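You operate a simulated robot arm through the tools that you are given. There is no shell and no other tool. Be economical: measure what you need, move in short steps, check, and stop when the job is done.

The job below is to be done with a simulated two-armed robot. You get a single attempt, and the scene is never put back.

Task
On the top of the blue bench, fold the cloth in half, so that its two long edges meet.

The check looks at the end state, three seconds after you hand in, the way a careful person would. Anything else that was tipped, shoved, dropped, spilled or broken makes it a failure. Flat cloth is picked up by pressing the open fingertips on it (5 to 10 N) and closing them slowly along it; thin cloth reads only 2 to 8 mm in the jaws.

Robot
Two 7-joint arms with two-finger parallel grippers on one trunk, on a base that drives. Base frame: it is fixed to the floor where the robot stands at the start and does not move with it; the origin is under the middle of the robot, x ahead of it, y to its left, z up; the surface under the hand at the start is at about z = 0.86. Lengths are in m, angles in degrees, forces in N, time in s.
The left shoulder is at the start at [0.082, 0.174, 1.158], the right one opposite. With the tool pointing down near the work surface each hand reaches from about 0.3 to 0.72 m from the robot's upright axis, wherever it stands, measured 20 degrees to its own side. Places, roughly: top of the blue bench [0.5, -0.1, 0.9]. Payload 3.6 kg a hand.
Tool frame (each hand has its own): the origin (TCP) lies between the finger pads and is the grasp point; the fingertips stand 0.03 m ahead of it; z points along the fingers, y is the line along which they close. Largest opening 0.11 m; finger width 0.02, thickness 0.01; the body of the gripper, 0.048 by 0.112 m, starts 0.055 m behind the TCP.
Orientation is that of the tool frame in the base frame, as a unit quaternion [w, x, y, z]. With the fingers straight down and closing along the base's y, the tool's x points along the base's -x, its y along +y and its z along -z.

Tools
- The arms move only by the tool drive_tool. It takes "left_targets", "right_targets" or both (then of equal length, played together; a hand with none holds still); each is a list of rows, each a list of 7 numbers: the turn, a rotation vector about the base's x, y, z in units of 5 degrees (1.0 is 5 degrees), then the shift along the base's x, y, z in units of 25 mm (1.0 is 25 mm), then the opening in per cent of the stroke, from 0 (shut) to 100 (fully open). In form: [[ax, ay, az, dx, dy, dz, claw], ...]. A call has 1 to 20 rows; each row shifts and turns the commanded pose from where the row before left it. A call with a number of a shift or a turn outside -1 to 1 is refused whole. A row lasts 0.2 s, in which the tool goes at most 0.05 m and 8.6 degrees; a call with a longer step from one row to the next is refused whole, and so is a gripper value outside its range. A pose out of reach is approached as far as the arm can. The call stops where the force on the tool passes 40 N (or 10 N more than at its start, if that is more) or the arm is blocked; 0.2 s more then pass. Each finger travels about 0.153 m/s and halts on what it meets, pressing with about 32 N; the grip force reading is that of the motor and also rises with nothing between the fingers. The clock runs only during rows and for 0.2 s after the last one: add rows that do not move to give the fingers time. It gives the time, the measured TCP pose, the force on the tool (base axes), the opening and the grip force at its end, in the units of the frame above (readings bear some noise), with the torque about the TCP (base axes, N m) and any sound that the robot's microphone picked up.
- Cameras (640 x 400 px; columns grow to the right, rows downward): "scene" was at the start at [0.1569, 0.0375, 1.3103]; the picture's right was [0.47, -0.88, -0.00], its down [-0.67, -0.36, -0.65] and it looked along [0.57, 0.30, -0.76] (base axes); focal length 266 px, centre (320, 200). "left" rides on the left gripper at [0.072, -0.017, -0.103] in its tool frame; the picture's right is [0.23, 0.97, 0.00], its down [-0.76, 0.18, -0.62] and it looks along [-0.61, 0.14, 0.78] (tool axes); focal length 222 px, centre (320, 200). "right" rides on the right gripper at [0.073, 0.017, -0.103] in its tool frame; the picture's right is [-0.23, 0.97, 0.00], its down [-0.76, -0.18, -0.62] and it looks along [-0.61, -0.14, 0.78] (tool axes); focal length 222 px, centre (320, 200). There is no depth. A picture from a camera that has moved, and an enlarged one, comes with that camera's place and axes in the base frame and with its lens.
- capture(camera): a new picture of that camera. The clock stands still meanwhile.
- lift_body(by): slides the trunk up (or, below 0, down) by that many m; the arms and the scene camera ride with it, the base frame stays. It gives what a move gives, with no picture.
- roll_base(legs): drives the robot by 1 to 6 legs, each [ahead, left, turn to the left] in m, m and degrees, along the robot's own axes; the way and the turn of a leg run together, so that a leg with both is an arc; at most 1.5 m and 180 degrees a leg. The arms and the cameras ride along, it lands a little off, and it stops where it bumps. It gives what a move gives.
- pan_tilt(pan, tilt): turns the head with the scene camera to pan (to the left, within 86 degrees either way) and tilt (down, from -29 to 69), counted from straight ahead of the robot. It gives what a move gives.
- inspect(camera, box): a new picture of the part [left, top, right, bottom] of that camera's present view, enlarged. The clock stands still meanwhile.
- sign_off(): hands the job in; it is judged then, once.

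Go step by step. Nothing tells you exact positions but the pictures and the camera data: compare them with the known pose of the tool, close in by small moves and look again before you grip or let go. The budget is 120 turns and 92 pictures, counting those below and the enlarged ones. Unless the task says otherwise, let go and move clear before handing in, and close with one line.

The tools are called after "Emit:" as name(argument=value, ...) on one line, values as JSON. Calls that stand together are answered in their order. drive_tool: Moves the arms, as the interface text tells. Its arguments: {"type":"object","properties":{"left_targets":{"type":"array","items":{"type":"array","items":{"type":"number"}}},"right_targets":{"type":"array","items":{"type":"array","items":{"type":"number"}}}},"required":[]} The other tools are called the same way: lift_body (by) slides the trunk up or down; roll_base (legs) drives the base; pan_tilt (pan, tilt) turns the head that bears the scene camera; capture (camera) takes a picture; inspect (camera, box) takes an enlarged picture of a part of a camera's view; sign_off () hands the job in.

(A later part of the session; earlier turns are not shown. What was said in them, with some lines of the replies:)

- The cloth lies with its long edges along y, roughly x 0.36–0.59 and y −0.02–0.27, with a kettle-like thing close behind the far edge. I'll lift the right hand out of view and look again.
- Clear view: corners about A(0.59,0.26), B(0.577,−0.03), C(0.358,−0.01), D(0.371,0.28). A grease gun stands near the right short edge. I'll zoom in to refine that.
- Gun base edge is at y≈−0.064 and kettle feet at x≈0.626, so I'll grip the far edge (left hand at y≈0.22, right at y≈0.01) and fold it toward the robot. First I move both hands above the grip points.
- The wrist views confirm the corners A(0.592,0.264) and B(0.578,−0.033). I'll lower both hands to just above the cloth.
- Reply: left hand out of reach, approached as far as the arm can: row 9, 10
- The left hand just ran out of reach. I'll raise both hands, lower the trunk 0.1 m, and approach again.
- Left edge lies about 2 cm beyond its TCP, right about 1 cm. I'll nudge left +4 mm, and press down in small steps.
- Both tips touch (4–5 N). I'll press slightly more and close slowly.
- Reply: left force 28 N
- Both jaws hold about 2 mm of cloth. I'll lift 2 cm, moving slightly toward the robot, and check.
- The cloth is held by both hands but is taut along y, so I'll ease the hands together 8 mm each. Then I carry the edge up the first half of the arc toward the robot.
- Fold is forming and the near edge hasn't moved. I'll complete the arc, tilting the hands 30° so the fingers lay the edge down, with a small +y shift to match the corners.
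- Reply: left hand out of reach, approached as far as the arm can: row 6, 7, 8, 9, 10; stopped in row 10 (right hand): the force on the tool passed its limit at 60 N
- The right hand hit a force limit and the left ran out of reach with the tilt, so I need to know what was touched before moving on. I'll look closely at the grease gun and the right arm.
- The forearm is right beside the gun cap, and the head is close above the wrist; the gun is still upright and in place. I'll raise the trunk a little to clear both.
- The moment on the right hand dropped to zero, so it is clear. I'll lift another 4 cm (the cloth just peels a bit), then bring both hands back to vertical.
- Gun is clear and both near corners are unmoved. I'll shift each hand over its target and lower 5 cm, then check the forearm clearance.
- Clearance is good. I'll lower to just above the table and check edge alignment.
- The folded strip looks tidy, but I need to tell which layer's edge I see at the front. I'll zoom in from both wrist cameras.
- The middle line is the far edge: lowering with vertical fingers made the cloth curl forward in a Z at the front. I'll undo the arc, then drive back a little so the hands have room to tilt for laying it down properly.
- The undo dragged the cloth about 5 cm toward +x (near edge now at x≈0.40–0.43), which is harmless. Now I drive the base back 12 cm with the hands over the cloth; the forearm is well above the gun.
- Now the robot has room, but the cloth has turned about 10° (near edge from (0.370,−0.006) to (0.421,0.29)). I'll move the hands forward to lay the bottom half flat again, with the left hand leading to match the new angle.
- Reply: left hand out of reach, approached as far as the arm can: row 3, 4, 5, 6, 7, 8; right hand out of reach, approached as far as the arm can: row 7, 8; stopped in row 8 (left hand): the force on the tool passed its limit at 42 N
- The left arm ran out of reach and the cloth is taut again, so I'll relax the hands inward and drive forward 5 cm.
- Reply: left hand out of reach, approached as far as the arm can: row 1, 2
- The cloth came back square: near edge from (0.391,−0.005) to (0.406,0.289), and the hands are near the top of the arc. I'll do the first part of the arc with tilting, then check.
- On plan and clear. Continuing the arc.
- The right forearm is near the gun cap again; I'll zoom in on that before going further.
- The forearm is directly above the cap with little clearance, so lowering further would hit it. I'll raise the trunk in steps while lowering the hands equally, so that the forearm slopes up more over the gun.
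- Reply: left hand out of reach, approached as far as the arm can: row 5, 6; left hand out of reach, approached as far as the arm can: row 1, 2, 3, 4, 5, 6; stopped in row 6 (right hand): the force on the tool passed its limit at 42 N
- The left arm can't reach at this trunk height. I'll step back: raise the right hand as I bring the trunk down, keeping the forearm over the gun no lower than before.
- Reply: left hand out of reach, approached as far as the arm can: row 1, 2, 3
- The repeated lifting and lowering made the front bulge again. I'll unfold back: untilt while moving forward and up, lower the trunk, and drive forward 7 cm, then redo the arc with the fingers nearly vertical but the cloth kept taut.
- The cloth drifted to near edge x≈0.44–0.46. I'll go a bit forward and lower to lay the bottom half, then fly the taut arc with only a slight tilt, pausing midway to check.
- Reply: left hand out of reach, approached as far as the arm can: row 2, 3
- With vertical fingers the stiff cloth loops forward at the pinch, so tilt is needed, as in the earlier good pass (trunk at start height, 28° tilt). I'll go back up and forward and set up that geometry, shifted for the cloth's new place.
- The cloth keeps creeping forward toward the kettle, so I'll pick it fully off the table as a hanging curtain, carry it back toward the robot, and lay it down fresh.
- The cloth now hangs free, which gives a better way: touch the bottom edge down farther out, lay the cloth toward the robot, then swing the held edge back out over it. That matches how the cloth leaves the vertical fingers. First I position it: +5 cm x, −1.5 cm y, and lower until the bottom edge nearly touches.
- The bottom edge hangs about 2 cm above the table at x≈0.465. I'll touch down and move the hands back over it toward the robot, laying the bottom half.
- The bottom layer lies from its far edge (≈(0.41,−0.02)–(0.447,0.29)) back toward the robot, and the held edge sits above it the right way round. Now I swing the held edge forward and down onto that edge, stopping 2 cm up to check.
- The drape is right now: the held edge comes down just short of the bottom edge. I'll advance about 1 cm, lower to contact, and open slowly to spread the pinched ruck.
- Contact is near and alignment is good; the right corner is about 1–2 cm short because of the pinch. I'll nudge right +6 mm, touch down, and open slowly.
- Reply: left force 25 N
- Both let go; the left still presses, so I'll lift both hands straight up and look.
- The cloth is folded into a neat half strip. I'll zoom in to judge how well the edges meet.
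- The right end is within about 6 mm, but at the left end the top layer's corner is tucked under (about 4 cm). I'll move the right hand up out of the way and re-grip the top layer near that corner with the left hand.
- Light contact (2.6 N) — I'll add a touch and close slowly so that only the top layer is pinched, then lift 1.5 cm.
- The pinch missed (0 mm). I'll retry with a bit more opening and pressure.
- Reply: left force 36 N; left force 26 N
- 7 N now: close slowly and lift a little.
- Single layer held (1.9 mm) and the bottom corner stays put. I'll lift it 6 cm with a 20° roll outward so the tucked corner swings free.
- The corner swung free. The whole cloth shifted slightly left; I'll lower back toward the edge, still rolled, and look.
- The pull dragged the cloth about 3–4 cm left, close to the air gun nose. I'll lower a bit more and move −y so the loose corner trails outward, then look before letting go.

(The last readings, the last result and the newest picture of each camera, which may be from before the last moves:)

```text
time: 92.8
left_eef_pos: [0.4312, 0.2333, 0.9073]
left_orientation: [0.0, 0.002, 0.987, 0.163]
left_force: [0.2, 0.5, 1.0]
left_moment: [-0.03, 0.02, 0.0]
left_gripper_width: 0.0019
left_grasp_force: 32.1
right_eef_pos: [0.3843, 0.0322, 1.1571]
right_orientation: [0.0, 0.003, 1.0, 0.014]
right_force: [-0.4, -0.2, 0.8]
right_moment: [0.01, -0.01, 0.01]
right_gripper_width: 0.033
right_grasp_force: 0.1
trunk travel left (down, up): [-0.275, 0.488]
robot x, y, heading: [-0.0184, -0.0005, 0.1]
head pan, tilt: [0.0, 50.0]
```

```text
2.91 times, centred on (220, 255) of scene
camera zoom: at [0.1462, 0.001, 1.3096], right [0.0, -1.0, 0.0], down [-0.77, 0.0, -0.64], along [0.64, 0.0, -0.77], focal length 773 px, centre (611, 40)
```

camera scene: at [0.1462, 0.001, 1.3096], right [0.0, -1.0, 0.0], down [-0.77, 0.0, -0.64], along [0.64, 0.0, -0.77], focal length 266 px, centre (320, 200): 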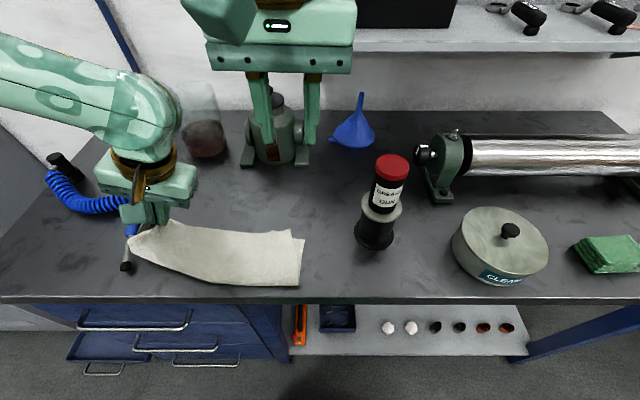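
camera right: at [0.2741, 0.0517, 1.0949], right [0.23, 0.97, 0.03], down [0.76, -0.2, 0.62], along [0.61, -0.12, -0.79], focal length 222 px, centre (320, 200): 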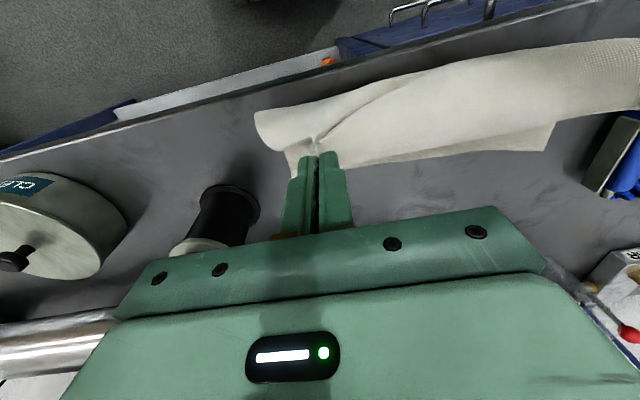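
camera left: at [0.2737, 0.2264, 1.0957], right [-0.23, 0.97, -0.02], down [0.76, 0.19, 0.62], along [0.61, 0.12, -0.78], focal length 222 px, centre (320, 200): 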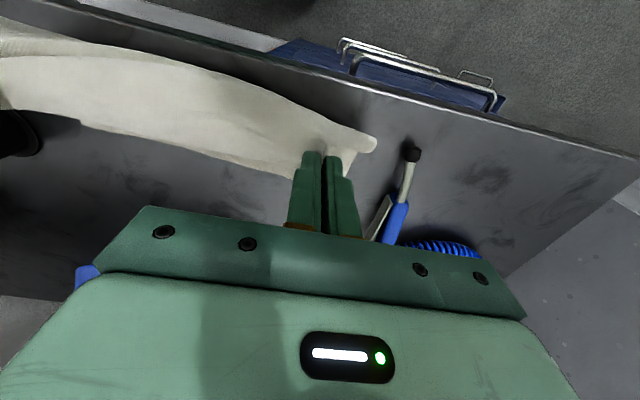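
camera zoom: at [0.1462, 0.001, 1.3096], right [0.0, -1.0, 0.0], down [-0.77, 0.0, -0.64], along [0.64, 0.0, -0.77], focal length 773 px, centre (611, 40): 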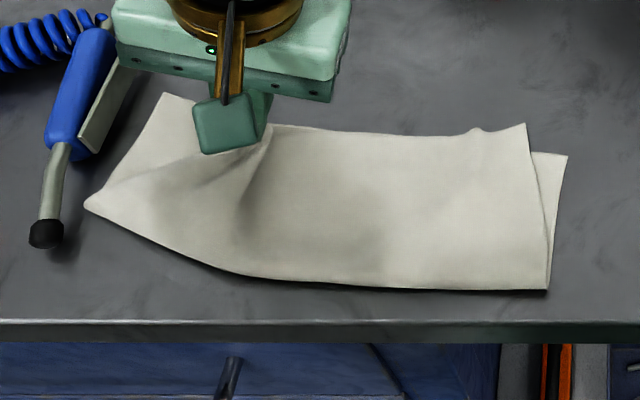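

The top layer's left corner is still tucked because it hangs from the pinch. I'll lift a little, roll the hand to about 45° so the corner points outward, then set it down while drawing slightly inward.

Emit:
drive_tool(left_targets=[[1, 0, 0, 0, 0, 0.4, 0], [1, 0, 0, 0, 0.1, 0.4, 0], [1, 0, 0, 0.1, 0.2, 0.4, 0], [1, 0, 0, 0.1, 0.3, 0.3, 0], [1, 0, 0, 0.1, 0.3, 0.2, 0], [0, 0, 0, 0.1, 0.3, 0, 0], [0, 0, 0, 0, 0, 0, 0], [0, 0, 0, 0, 0, 0, 0]])

Emit:
inspect(camera="scene", box=[110, 180, 330, 310])

```text
time: 94.6
left_eef_pos: [0.432, 0.2827, 0.9587]
left_orientation: [0.0, 0.001, 0.928, 0.373]
left_force: [-0.1, -0.7, -0.4]
left_moment: [-0.05, 0.03, 0.01]
left_gripper_width: 0.0019
left_grasp_force: 32.5
left hand out of reach, approached as far as the arm can: row 3, 4, 5
right_eef_pos: [0.3859, 0.0316, 1.1571]
right_orientation: [-0.001, 0.002, 1.0, 0.013]
right_force: [-0.3, -0.4, -0.4]
right_moment: [0.0, 0.0, -0.01]
right_gripper_width: 0.0333
right_grasp_force: 0.0
trunk travel left (down, up): [-0.275, 0.488]
robot x, y, heading: [-0.0201, -0.0042, -0.1]
head pan, tilt: [0.0, 50.0]
```

```text
2.91 times, centred on (220, 245) of scene
camera zoom: at [0.1462, 0.001, 1.3096], right [0.0, -1.0, 0.0], down [-0.77, 0.0, -0.64], along [0.64, 0.0, -0.77], focal length 773 px, centre (611, 69)
```

zoom: 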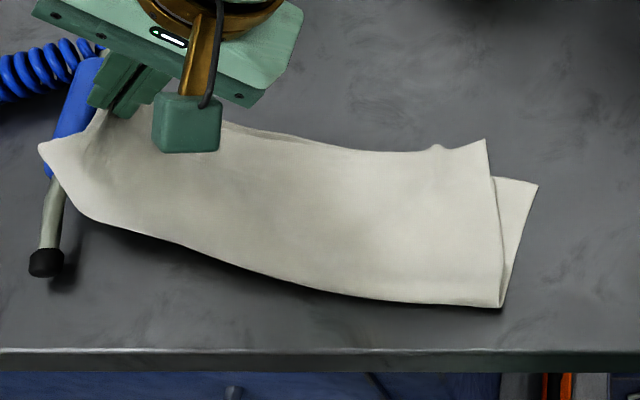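

The corner now points outward. I'll set the left pinch down on its computed spot over the bottom edge, drawing slightly inward at the end.

Emit:
drive_tool(left_targets=[[0, 0, 0, 0.136, 0, -0.36, 0], [0, 0, 0, 0.136, 0, -0.36, 0], [0, 0, 0, 0.136, 0, -0.36, 0], [0, 0, 0, 0.136, -0.05, -0.36, 0], [0, 0, 0, 0.136, -0.1, -0.36, 0], [0, 0, 0, 0, -0.15, -0.29, 0], [0, 0, 0, 0, -0.15, -0.29, 0], [0, 0, 0, 0, -0.1, -0.2, 0], [0, 0, 0, 0, 0, 0, 0]])

Emit:
inspect(camera="scene", box=[110, 180, 330, 310])

```text
time: 96.6
left_eef_pos: [0.4336, 0.3011, 0.9139]
left_orientation: [-0.001, 0.002, 0.929, 0.371]
left_force: [-0.4, -1.0, 0.0]
left_moment: [-0.04, 0.03, 0.03]
left_gripper_width: 0.0017
left_grasp_force: 31.9
left hand out of reach, approached as far as the arm can: row 2, 3, 4, 5, 6, 7, 8
right_eef_pos: [0.3859, 0.0325, 1.1578]
right_orientation: [0.0, 0.002, 1.0, 0.013]
right_force: [-0.3, 0.3, 0.2]
right_moment: [-0.03, -0.01, 0.0]
right_gripper_width: 0.0329
right_grasp_force: 0.1
trunk travel left (down, up): [-0.275, 0.488]
robot x, y, heading: [-0.0208, -0.0006, 0.0]
head pan, tilt: [0.0, 50.0]
```

```text
2.91 times, centred on (220, 245) of scene
camera zoom: at [0.1463, 0.001, 1.3096], right [0.0, -1.0, 0.0], down [-0.77, 0.0, -0.64], along [0.64, 0.0, -0.77], focal length 773 px, centre (611, 69)
```

zoom: 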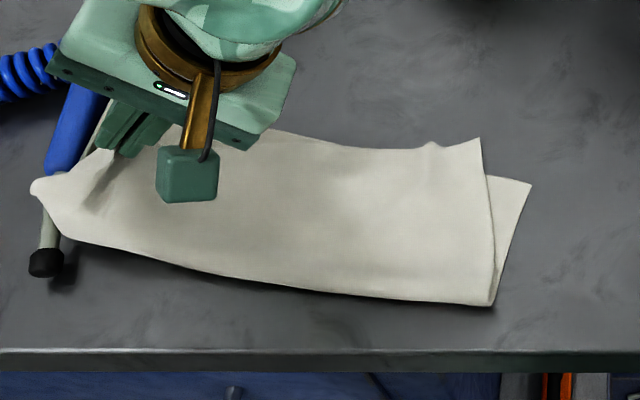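

The rolled pose is out of reach there, so I'll stop that: unroll the left hand to vertical and bring it inward, then have the right hand grip its end again so both can re-hang and re-lay the cloth as before.

Emit:
drive_tool(left_targets=[[-1, 0, 0, 0, -0.3, 0.3, 0], [-1, 0, 0, 0, -0.3, 0.3, 0], [-1, 0, 0, 0, -0.3, 0.2, 0], [-1, 0, 0, 0, -0.2, 0, 0], [-1, 0, 0, 0, -0.2, 0, 0], [-1, 0, 0, 0, -0.2, 0, 0], [-1, 0, 0, 0, -0.1, 0, 0], [-1, 0, 0, 0, -0.1, 0, 0], [-0.7, 0, 0, 0, 0, 0, 0], [0, 0, 0, 0, 0, 0, 0]], right_targets=[[0, 0, 0, 0.2, 0, 0, 25], [0, 0, 0, 0.2, 0, 0, 25], [0, 0, 0, 0.2, 0, 0, 25], [0, 0, 0, 0.2, 0.5, 0, 25], [0, 0, 0, 0.2, 0.5, 0, 25], [0, 0, 0, 0.2, 0.5, -0.5, 25], [0, 0, 0, 0.2, 0.5, -0.8, 25], [0, 0, 0, 0.2, 0.5, -0.8, 25], [0, 0, 0, 0.2, 0.5, -0.8, 25], [0, 0, 0, 0.2, 0.5, -0.8, 25]])

Emit:
inspect(camera="scene", box=[110, 160, 350, 310])

```text
time: 98.8
left_eef_pos: [0.4346, 0.2594, 0.9362]
left_orientation: [0.0, 0.001, 1.0, 0.001]
left_force: [0.7, -0.7, -0.2]
left_moment: [0.02, -0.03, 0.04]
left_gripper_width: 0.002
left_grasp_force: 31.5
right_eef_pos: [0.4369, 0.1205, 1.0671]
right_orientation: [0.0, 0.001, 1.0, 0.013]
right_force: [-0.5, 0.8, -0.5]
right_moment: [-0.02, 0.01, 0.03]
right_gripper_width: 0.0274
right_grasp_force: 0.1
trunk travel left (down, up): [-0.275, 0.488]
robot x, y, heading: [-0.0183, -0.0004, 0.2]
head pan, tilt: [0.0, 50.0]
```

```text
2.67 times, centred on (230, 235) of scene
camera zoom: at [0.1466, 0.0014, 1.3095], right [0.0, -1.0, 0.0], down [-0.77, 0.0, -0.64], along [0.64, 0.0, -0.77], focal length 709 px, centre (560, 107)
```

zoom: 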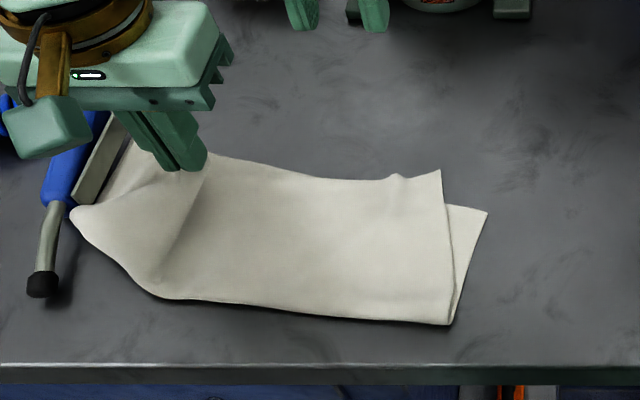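

Right hand is above its grip point (edge at (0.447,0.124)). I'll lower it to the cloth.

Emit:
drive_tool(right_targets=[[0, 0, 0, 0, 0.1, -0.83, 25], [0, 0, 0, 0, 0, -0.83, 25], [0, 0, 0, 0, 0, -0.83, 25], [0, 0, 0, 0, 0, -0.83, 25], [0, 0, 0, 0, 0, -0.83, 25], [0, 0, 0, 0, 0, -0.83, 25], [0, 0, 0, 0, 0, -0.83, 25], [0, 0, 0, 0, 0, -0.83, 25], [0, 0, 0, 0, 0, -0.2, 25], [0, 0, 0, 0, 0, -0.08, 25], [0, 0, 0, 0, 0, 0, 25]])

```text
time: 101.2
left_eef_pos: [0.4359, 0.2595, 0.9355]
left_orientation: [0.0, 0.002, 1.0, 0.002]
left_force: [-0.5, -0.1, -0.4]
left_moment: [0.02, 0.04, 0.02]
left_gripper_width: 0.002
left_grasp_force: 31.5
right_eef_pos: [0.4351, 0.1215, 0.8935]
right_orientation: [0.0, 0.002, 1.0, 0.013]
right_force: [-1.1, -0.6, 0.9]
right_moment: [0.02, 0.02, -0.03]
right_gripper_width: 0.0272
right_grasp_force: 0.0
trunk travel left (down, up): [-0.275, 0.488]
robot x, y, heading: [-0.0178, -0.0019, -0.0]
head pan, tilt: [0.0, 50.0]
```

Emit:
drive_tool(right_targets=[[0, 0, 0, 0, 0, -0.06, 25], [0, 0, 0, 0, 0, 0, 25]])

```text
time: 101.8
left_eef_pos: [0.433, 0.2587, 0.9358]
left_orientation: [0.001, 0.002, 1.0, 0.001]
left_force: [0.3, -0.3, 0.2]
left_moment: [0.02, -0.01, 0.01]
left_gripper_width: 0.0021
left_grasp_force: 31.8
right_eef_pos: [0.4349, 0.1224, 0.8924]
right_orientation: [0.001, 0.003, 1.0, 0.014]
right_force: [0.3, -0.3, 16.2]
right_moment: [-0.34, 0.1, 0.0]
right_gripper_width: 0.0276
right_grasp_force: 0.1
trunk travel left (down, up): [-0.275, 0.488]
robot x, y, heading: [-0.0189, -0.0035, 0.3]
head pan, tilt: [0.0, 50.0]
```

16 N is a bit high; I'll ease up 1 mm, close slowly, and lift 1.5 cm.

Emit:
drive_tool(right_targets=[[0, 0, 0, 0, 0, 0.03, 25], [0, 0, 0, 0, 0, 0, 22], [0, 0, 0, 0, 0, 0, 19], [0, 0, 0, 0, 0, 0, 16], [0, 0, 0, 0, 0, 0, 13], [0, 0, 0, 0, 0, 0, 10], [0, 0, 0, 0, 0, 0, 7], [0, 0, 0, 0, 0, 0, 4], [0, 0, 0, 0, 0, 0, 2], [0, 0, 0, 0, 0, 0, 0], [0, 0, 0, 0, 0, 0, 0], [0, 0, 0, 0, 0, 0, 0], [0, 0, 0, 0, 0, 0.3, 0], [0, 0, 0, 0, 0, 0.4, 0], [0, 0, 0, 0, 0, 0, 0]])

```text
time: 105.0
left_eef_pos: [0.4341, 0.2589, 0.935]
left_orientation: [-0.001, 0.001, 1.0, 0.002]
left_force: [0.0, -0.2, -0.7]
left_moment: [0.03, 0.0, -0.02]
left_gripper_width: 0.002
left_grasp_force: 32.5
right_eef_pos: [0.4364, 0.1227, 0.9097]
right_orientation: [-0.001, 0.002, 1.0, 0.013]
right_force: [0.6, 0.3, 0.4]
right_moment: [-0.01, 0.02, 0.05]
right_gripper_width: 0.0022
right_grasp_force: 32.3
trunk travel left (down, up): [-0.275, 0.488]
robot x, y, heading: [-0.0194, -0.0024, -0.2]
head pan, tilt: [0.0, 50.0]
```

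Both ends are held again (2 mm each). Now I lift the cloth clear as a hanging curtain, centre it away from the air gun, and bring its bottom edge close to the table.

Emit:
drive_tool(left_targets=[[0, 0, 0, 0, -0.08, 0.73, 0], [0, 0, 0, 0, -0.08, 0.73, 0], [0, 0, 0, 0, -0.08, 0.73, 0], [0, 0, 0, 0.07, -0.08, 0.73, 0], [0, 0, 0, 0.07, -0.08, 0.73, 0], [0, 0, 0, 0.07, -0.08, 0.73, 0], [0, 0, 0, 0.07, -0.08, 0.73, 0], [0, 0, 0, 0.07, -0.08, 0.73, 0], [0, 0, 0, 0.07, -0.08, 0.73, 0], [0, 0, 0, 0.07, -0.08, 0.73, 0], [0, 0, 0, 0.07, -0.08, 0.73, 0], [0, 0, 0, 0.07, -0.08, 0.73, 0], [0, 0, 0, 0.75, 0, 0, 0], [0, 0, 0, 0.75, 0, 0, 0], [0, 0, 0, 0.75, 0, 0, 0], [0, 0, 0, 0.75, 0, 0, 0], [0, 0, 0, 0, 0, -0.55, 0], [0, 0, 0, 0, 0, -0.55, 0], [0, 0, 0, 0, 0, -0.55, 0], [0, 0, 0, 0, 0, 0, 0]], right_targets=[[0, 0, 0, 0, -0.28, 0.81, 0], [0, 0, 0, 0, -0.28, 0.81, 0], [0, 0, 0, 0, -0.28, 0.81, 0], [0, 0, 0, 0.06, -0.28, 0.81, 0], [0, 0, 0, 0.06, -0.28, 0.81, 0], [0, 0, 0, 0.06, -0.28, 0.81, 0], [0, 0, 0, 0.06, -0.28, 0.81, 0], [0, 0, 0, 0.06, -0.28, 0.81, 0], [0, 0, 0, 0.06, -0.28, 0.81, 0], [0, 0, 0, 0.06, -0.28, 0.81, 0], [0, 0, 0, 0.06, -0.28, 0.81, 0], [0, 0, 0, 0.06, -0.28, 0.81, 0], [0, 0, 0, 0.75, 0, 0, 0], [0, 0, 0, 0.75, 0, 0, 0], [0, 0, 0, 0.75, 0, 0, 0], [0, 0, 0, 0.75, 0, 0, 0], [0, 0, 0, 0, 0, -0.55, 0], [0, 0, 0, 0, 0, -0.55, 0], [0, 0, 0, 0, 0, -0.55, 0], [0, 0, 0, 0, 0, 0, 0]])

Emit:
capture(camera="scene")

```text
time: 109.2
left_eef_pos: [0.526, 0.2358, 1.1129]
left_orientation: [0.001, 0.001, 1.0, 0.002]
left_force: [-0.2, 0.6, -0.4]
left_moment: [0.06, -0.01, 0.03]
left_gripper_width: 0.0022
left_grasp_force: 32.2
right_eef_pos: [0.5238, 0.038, 1.1119]
right_orientation: [0.001, 0.004, 1.0, 0.012]
right_force: [0.4, 0.3, -0.3]
right_moment: [0.0, 0.0, 0.0]
right_gripper_width: 0.0023
right_grasp_force: 32.1
trunk travel left (down, up): [-0.275, 0.488]
robot x, y, heading: [-0.0218, -0.0, 0.0]
head pan, tilt: [0.0, 50.0]
```

```text
4 pictures are left
camera scene: at [0.1462, 0.0011, 1.3096], right [0.0, -1.0, 0.0], down [-0.77, 0.0, -0.64], along [0.64, 0.0, -0.77], focal length 266 px, centre (320, 200)
```

scene: 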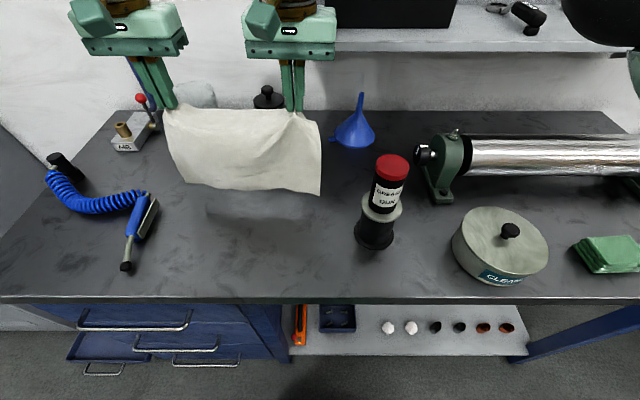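

The cloth hangs flat and square, bottom edge at about x≈0.54, and the air gun hasn't moved. I'll lay the bottom half toward the robot as before.

Emit:
drive_tool(left_targets=[[0, 0, 0, 0, 0, -0.4, 0], [0, 0, 0, 0, 0, -0.4, 0], [0, 0, 0, -0.5, 0, -0.3, 0], [0, 0, 0, -0.6, 0, -0.3, 0], [0, 0, 0, -0.6, 0, -0.25, 0], [0, 0, 0, -0.6, 0, -0.25, 0], [0, 0, 0, -0.6, 0, -0.4, 0], [0, 0, 0, -0.5, 0, -0.4, 0], [0, 0, 0, -0.5, 0, -0.5, 0], [0, 0, 0, -0.4, 0, -0.5, 0], [0, 0, 0, -0.3, 0, -0.5, 0], [0, 0, 0, -0.2, 0, -0.5, 0], [0, 0, 0, 0, 0, 0, 0]], right_targets=[[0, 0, 0, 0, 0, -0.4, 0], [0, 0, 0, 0, 0, -0.4, 0], [0, 0, 0, -0.5, 0, -0.3, 0], [0, 0, 0, -0.6, 0, -0.3, 0], [0, 0, 0, -0.6, 0, -0.25, 0], [0, 0, 0, -0.6, 0, -0.25, 0], [0, 0, 0, -0.6, 0, -0.4, 0], [0, 0, 0, -0.5, 0, -0.4, 0], [0, 0, 0, -0.5, 0, -0.5, 0], [0, 0, 0, -0.4, 0, -0.5, 0], [0, 0, 0, -0.3, 0, -0.5, 0], [0, 0, 0, -0.2, 0, -0.5, 0], [0, 0, 0, 0, 0, 0, 0]])

Emit:
capture(camera="right")

```text
time: 112.0
left_eef_pos: [0.4061, 0.2355, 0.9942]
left_orientation: [0.0, 0.002, 1.0, 0.002]
left_force: [-0.7, -0.5, 0.3]
left_moment: [0.01, 0.0, 0.03]
left_gripper_width: 0.0021
left_grasp_force: 31.7
right_eef_pos: [0.4033, 0.0369, 0.9941]
right_orientation: [0.0, 0.001, 1.0, 0.013]
right_force: [0.5, 0.0, 0.1]
right_moment: [0.01, 0.02, -0.01]
right_gripper_width: 0.0022
right_grasp_force: 31.8
trunk travel left (down, up): [-0.275, 0.488]
robot x, y, heading: [-0.016, -0.0002, -0.1]
head pan, tilt: [0.0, 50.0]
```

```text
3 pictures are left
camera right: at [0.3309, 0.0516, 1.0971], right [0.23, 0.97, 0.03], down [0.76, -0.2, 0.62], along [0.61, -0.12, -0.79], focal length 222 px, centre (320, 200)
```

right: 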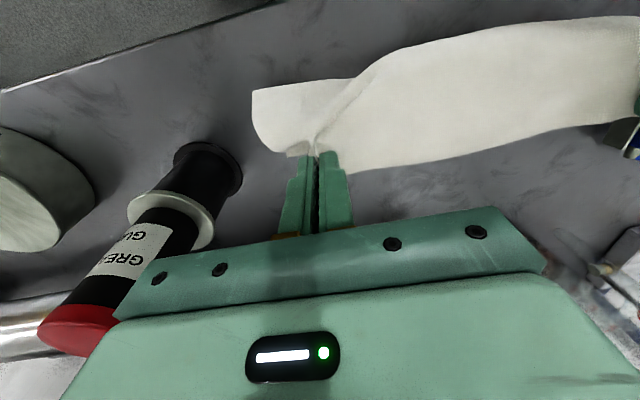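

The right bottom corner shows at about (0.44,0.00). I'll swing the held edge forward and down to about 2 cm above the table, drawing the hands slightly together so the corners trail outward.

Emit:
drive_tool(left_targets=[[0, 0, 0, 0.1, 0.05, -0.41, 0], [0, 0, 0, 0.1, 0.05, -0.41, 0], [0, 0, 0, 0.2, 0, -0.41, 0], [0, 0, 0, 0.2, 0, -0.41, 0], [0, 0, 0, 0.25, 0, -0.41, 0], [0, 0, 0, 0.25, 0, -0.41, 0], [0, 0, 0, 0.25, 0, -0.41, 0], [0, 0, 0, 0.2, 0, -0.35, 0], [0, 0, 0, 0, 0, 0, 0]], right_targets=[[0, 0, 0, 0.1, 0, -0.41, 0], [0, 0, 0, 0.1, 0, -0.41, 0], [0, 0, 0, 0.1, 0, -0.41, 0], [0, 0, 0, 0.15, 0, -0.41, 0], [0, 0, 0, 0.15, 0, -0.41, 0], [0, 0, 0, 0.15, 0, -0.41, 0], [0, 0, 0, 0.15, 0, -0.41, 0], [0, 0, 0, 0.15, 0, -0.35, 0], [0, 0, 0, 0, 0, 0, 0]])

Emit:
inspect(camera="left", box=[0, 0, 480, 240])

```text
time: 114.0
left_eef_pos: [0.4442, 0.2382, 0.9147]
left_orientation: [-0.001, 0.002, 1.0, 0.003]
left_force: [-0.3, 0.1, -0.4]
left_moment: [0.06, 0.02, -0.01]
left_gripper_width: 0.0018
left_grasp_force: 31.8
right_eef_pos: [0.4291, 0.0365, 0.9123]
right_orientation: [0.0, 0.002, 1.0, 0.014]
right_force: [-0.1, -0.4, 0.5]
right_moment: [0.01, 0.0, 0.01]
right_gripper_width: 0.0024
right_grasp_force: 32.0
trunk travel left (down, up): [-0.275, 0.488]
robot x, y, heading: [-0.0172, -0.0004, 0.2]
head pan, tilt: [0.0, 50.0]
```

```text
1.33 times, centred on (240, 120) of left
camera zoom: at [0.3721, 0.2208, 1.0172], right [-0.22, 0.97, 0.0], down [0.76, 0.17, 0.62], along [0.61, 0.14, -0.78], focal length 296 px, centre (427, 307)
```

zoom: 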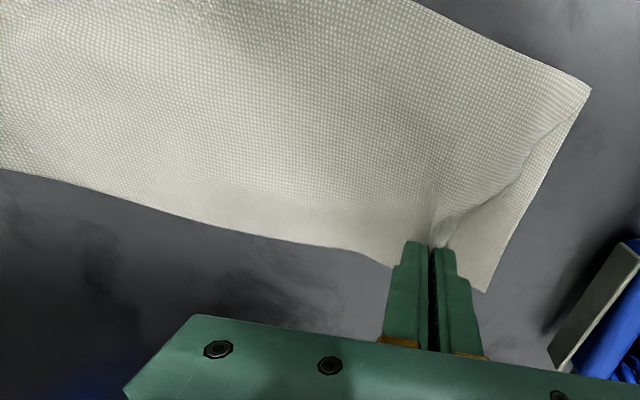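

Left bottom corner is at (0.474,0.285), so the bottom edge is known. I'll shift both pinches to match, landing the left one with a small inward draw, then open slowly and lift away.

Emit:
drive_tool(left_targets=[[0, 0, 0, 0.1, 0.3, -0.1, 0], [0, 0, 0, 0.1, 0.3, -0.1, 0], [0, 0, 0, 0.1, 0.3, -0.1, 0], [0, 0, 0, 0.05, -0.13, -0.14, 0], [0, 0, 0, 0.05, -0.13, -0.14, 0], [0, 0, 0, 0.05, -0.13, -0.14, 0], [0, 0, 0, 0, 0, -0.05, 0], [0, 0, 0, 0, 0, 0, 0]], right_targets=[[0, 0, 0, 0.05, 0.14, -0.1, 0], [0, 0, 0, 0.05, 0.14, -0.1, 0], [0, 0, 0, 0.05, 0.14, -0.1, 0], [0, 0, 0, 0.02, 0, -0.1, 0], [0, 0, 0, 0.02, 0, -0.1, 0], [0, 0, 0, 0.02, 0, -0.1, 0], [0, 0, 0, 0, 0, -0.07, 0], [0, 0, 0, 0, 0, 0, 0]])

```text
time: 115.8
left_eef_pos: [0.4555, 0.2506, 0.8951]
left_orientation: [0.0, 0.001, 1.0, 0.002]
left_force: [0.4, -0.7, 0.1]
left_moment: [0.0, -0.02, 0.0]
left_gripper_width: 0.0023
left_grasp_force: 32.1
right_eef_pos: [0.4349, 0.0487, 0.895]
right_orientation: [0.0, 0.002, 1.0, 0.013]
right_force: [-0.3, -0.4, 0.2]
right_moment: [0.0, -0.03, 0.03]
right_gripper_width: 0.0022
right_grasp_force: 31.9
trunk travel left (down, up): [-0.275, 0.488]
robot x, y, heading: [-0.0155, 0.0023, -0.0]
head pan, tilt: [0.0, 50.0]
```

In place with light contact. Opening slowly and lifting.

Emit:
drive_tool(left_targets=[[0, 0, 0, 0, 0, 0, 3], [0, 0, 0, 0, 0, 0, 6], [0, 0, 0, 0, 0, 0, 9], [0, 0, 0, 0, 0, 0, 12], [0, 0, 0, 0, 0, 0, 15], [0, 0, 0, 0, 0, 0, 18], [0, 0, 0, 0, 0, 0, 22], [0, 0, 0, 0, 0, 0, 26], [0, 0, 0, 0, 0, 0, 30], [0, 0, 0, 0, 0, 0, 30], [0, 0, 0, 0, 0, 0.2, 30], [0, 0, 0, 0, 0, 0.4, 32], [0, 0, 0, 0, 0, 0.8, 32], [0, 0, 0, 0, 0, 1, 32], [0, 0, 0, 0, 0, 1, 32], [0, 0, 0, 0, 0, 1, 32], [0, 0, 0, 0, 0, 1, 32], [0, 0, 0, 0, 0, 1, 32], [0, 0, 0, 0, 0, 1, 32], [0, 0, 0, 0, 0, 1, 32]], right_targets=[[0, 0, 0, 0, 0, 0, 3], [0, 0, 0, 0, 0, 0, 6], [0, 0, 0, 0, 0, 0, 9], [0, 0, 0, 0, 0, 0, 12], [0, 0, 0, 0, 0, 0, 15], [0, 0, 0, 0, 0, 0, 18], [0, 0, 0, 0, 0, 0, 22], [0, 0, 0, 0, 0, 0, 26], [0, 0, 0, 0, 0, 0, 30], [0, 0, 0, 0, 0, 0, 30], [0, 0, 0, 0, 0, 0.2, 30], [0, 0, 0, 0, 0, 0.4, 32], [0, 0, 0, 0, 0, 0.8, 32], [0, 0, 0, 0, 0, 1, 32], [0, 0, 0, 0, 0, 1, 32], [0, 0, 0, 0, 0, 1, 32], [0, 0, 0, 0, 0, 1, 32], [0, 0, 0, 0, 0, 1, 32], [0, 0, 0, 0, 0, 1, 32], [0, 0, 0, 0, 0, 1, 32]])

Emit:
inspect(camera="scene", box=[130, 170, 350, 310])

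```text
time: 120.0
left_eef_pos: [0.4544, 0.2508, 1.1062]
left_orientation: [0.0, 0.002, 1.0, 0.002]
left_force: [0.1, 0.4, 0.6]
left_moment: [-0.02, -0.03, 0.0]
left_gripper_width: 0.0354
left_grasp_force: 0.0
right_eef_pos: [0.4363, 0.0453, 1.1075]
right_orientation: [-0.001, 0.002, 1.0, 0.013]
right_force: [-0.7, 0.1, -0.3]
right_moment: [0.0, -0.03, -0.02]
right_gripper_width: 0.035
right_grasp_force: 0.0
trunk travel left (down, up): [-0.275, 0.488]
robot x, y, heading: [-0.0171, -0.0005, 0.1]
head pan, tilt: [0.0, 50.0]
```

```text
2.86 times, centred on (240, 240) of scene
camera zoom: at [0.1454, 0.0009, 1.3097], right [0.0, -1.0, 0.0], down [-0.77, 0.0, -0.64], along [0.64, 0.0, -0.77], focal length 759 px, centre (549, 86)
```

zoom: 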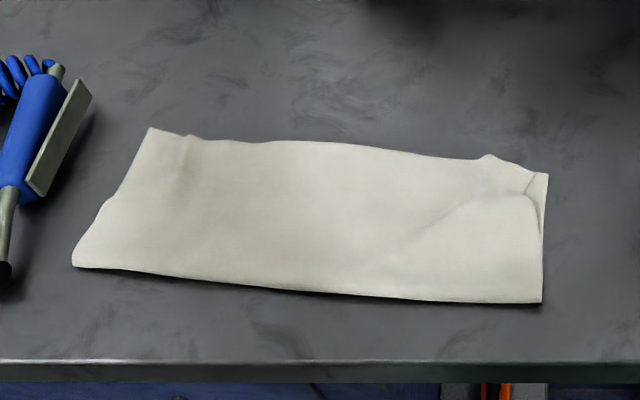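

The fold is back and the edges line up along the far side; both end corners may be slightly tucked. I'll use the last picture from the right wrist camera, which sees the whole meeting edge.

Emit:
inspect(camera="right", box=[240, 0, 560, 140])

```text
2.00 times, centred on (400, 70) of right
camera zoom: at [0.3634, 0.0617, 1.2119], right [0.23, 0.97, 0.03], down [0.76, -0.2, 0.62], along [0.61, -0.12, -0.79], focal length 444 px, centre (160, 460)
```

zoom: 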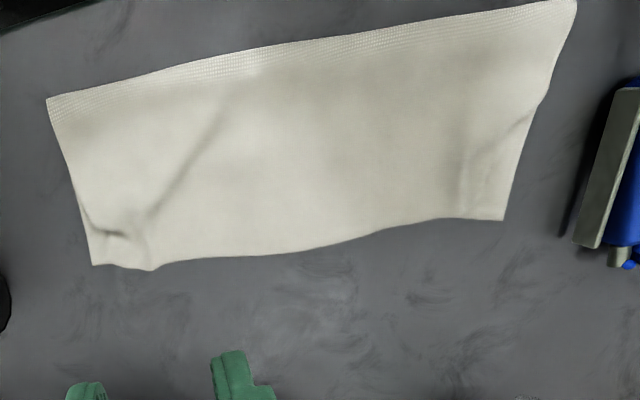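

The cloth lies as a half-width strip and its two long edges meet along most of their length, but both top corners are still tucked in by about 3–4 cm. I have no pictures left to check another correction, so I'm leaving it. The hands are open and clear, and the grease gun, kettle and air gun were standing in place when last seen.

Emit:
sign_off()

```text
The job is handed in.
```

I handed in the cloth folded in half on the blue bench, with its long edges meeting along most of their length; both top corners are still tucked under by about 3–4 cm, and I saw nothing else tipped or moved.
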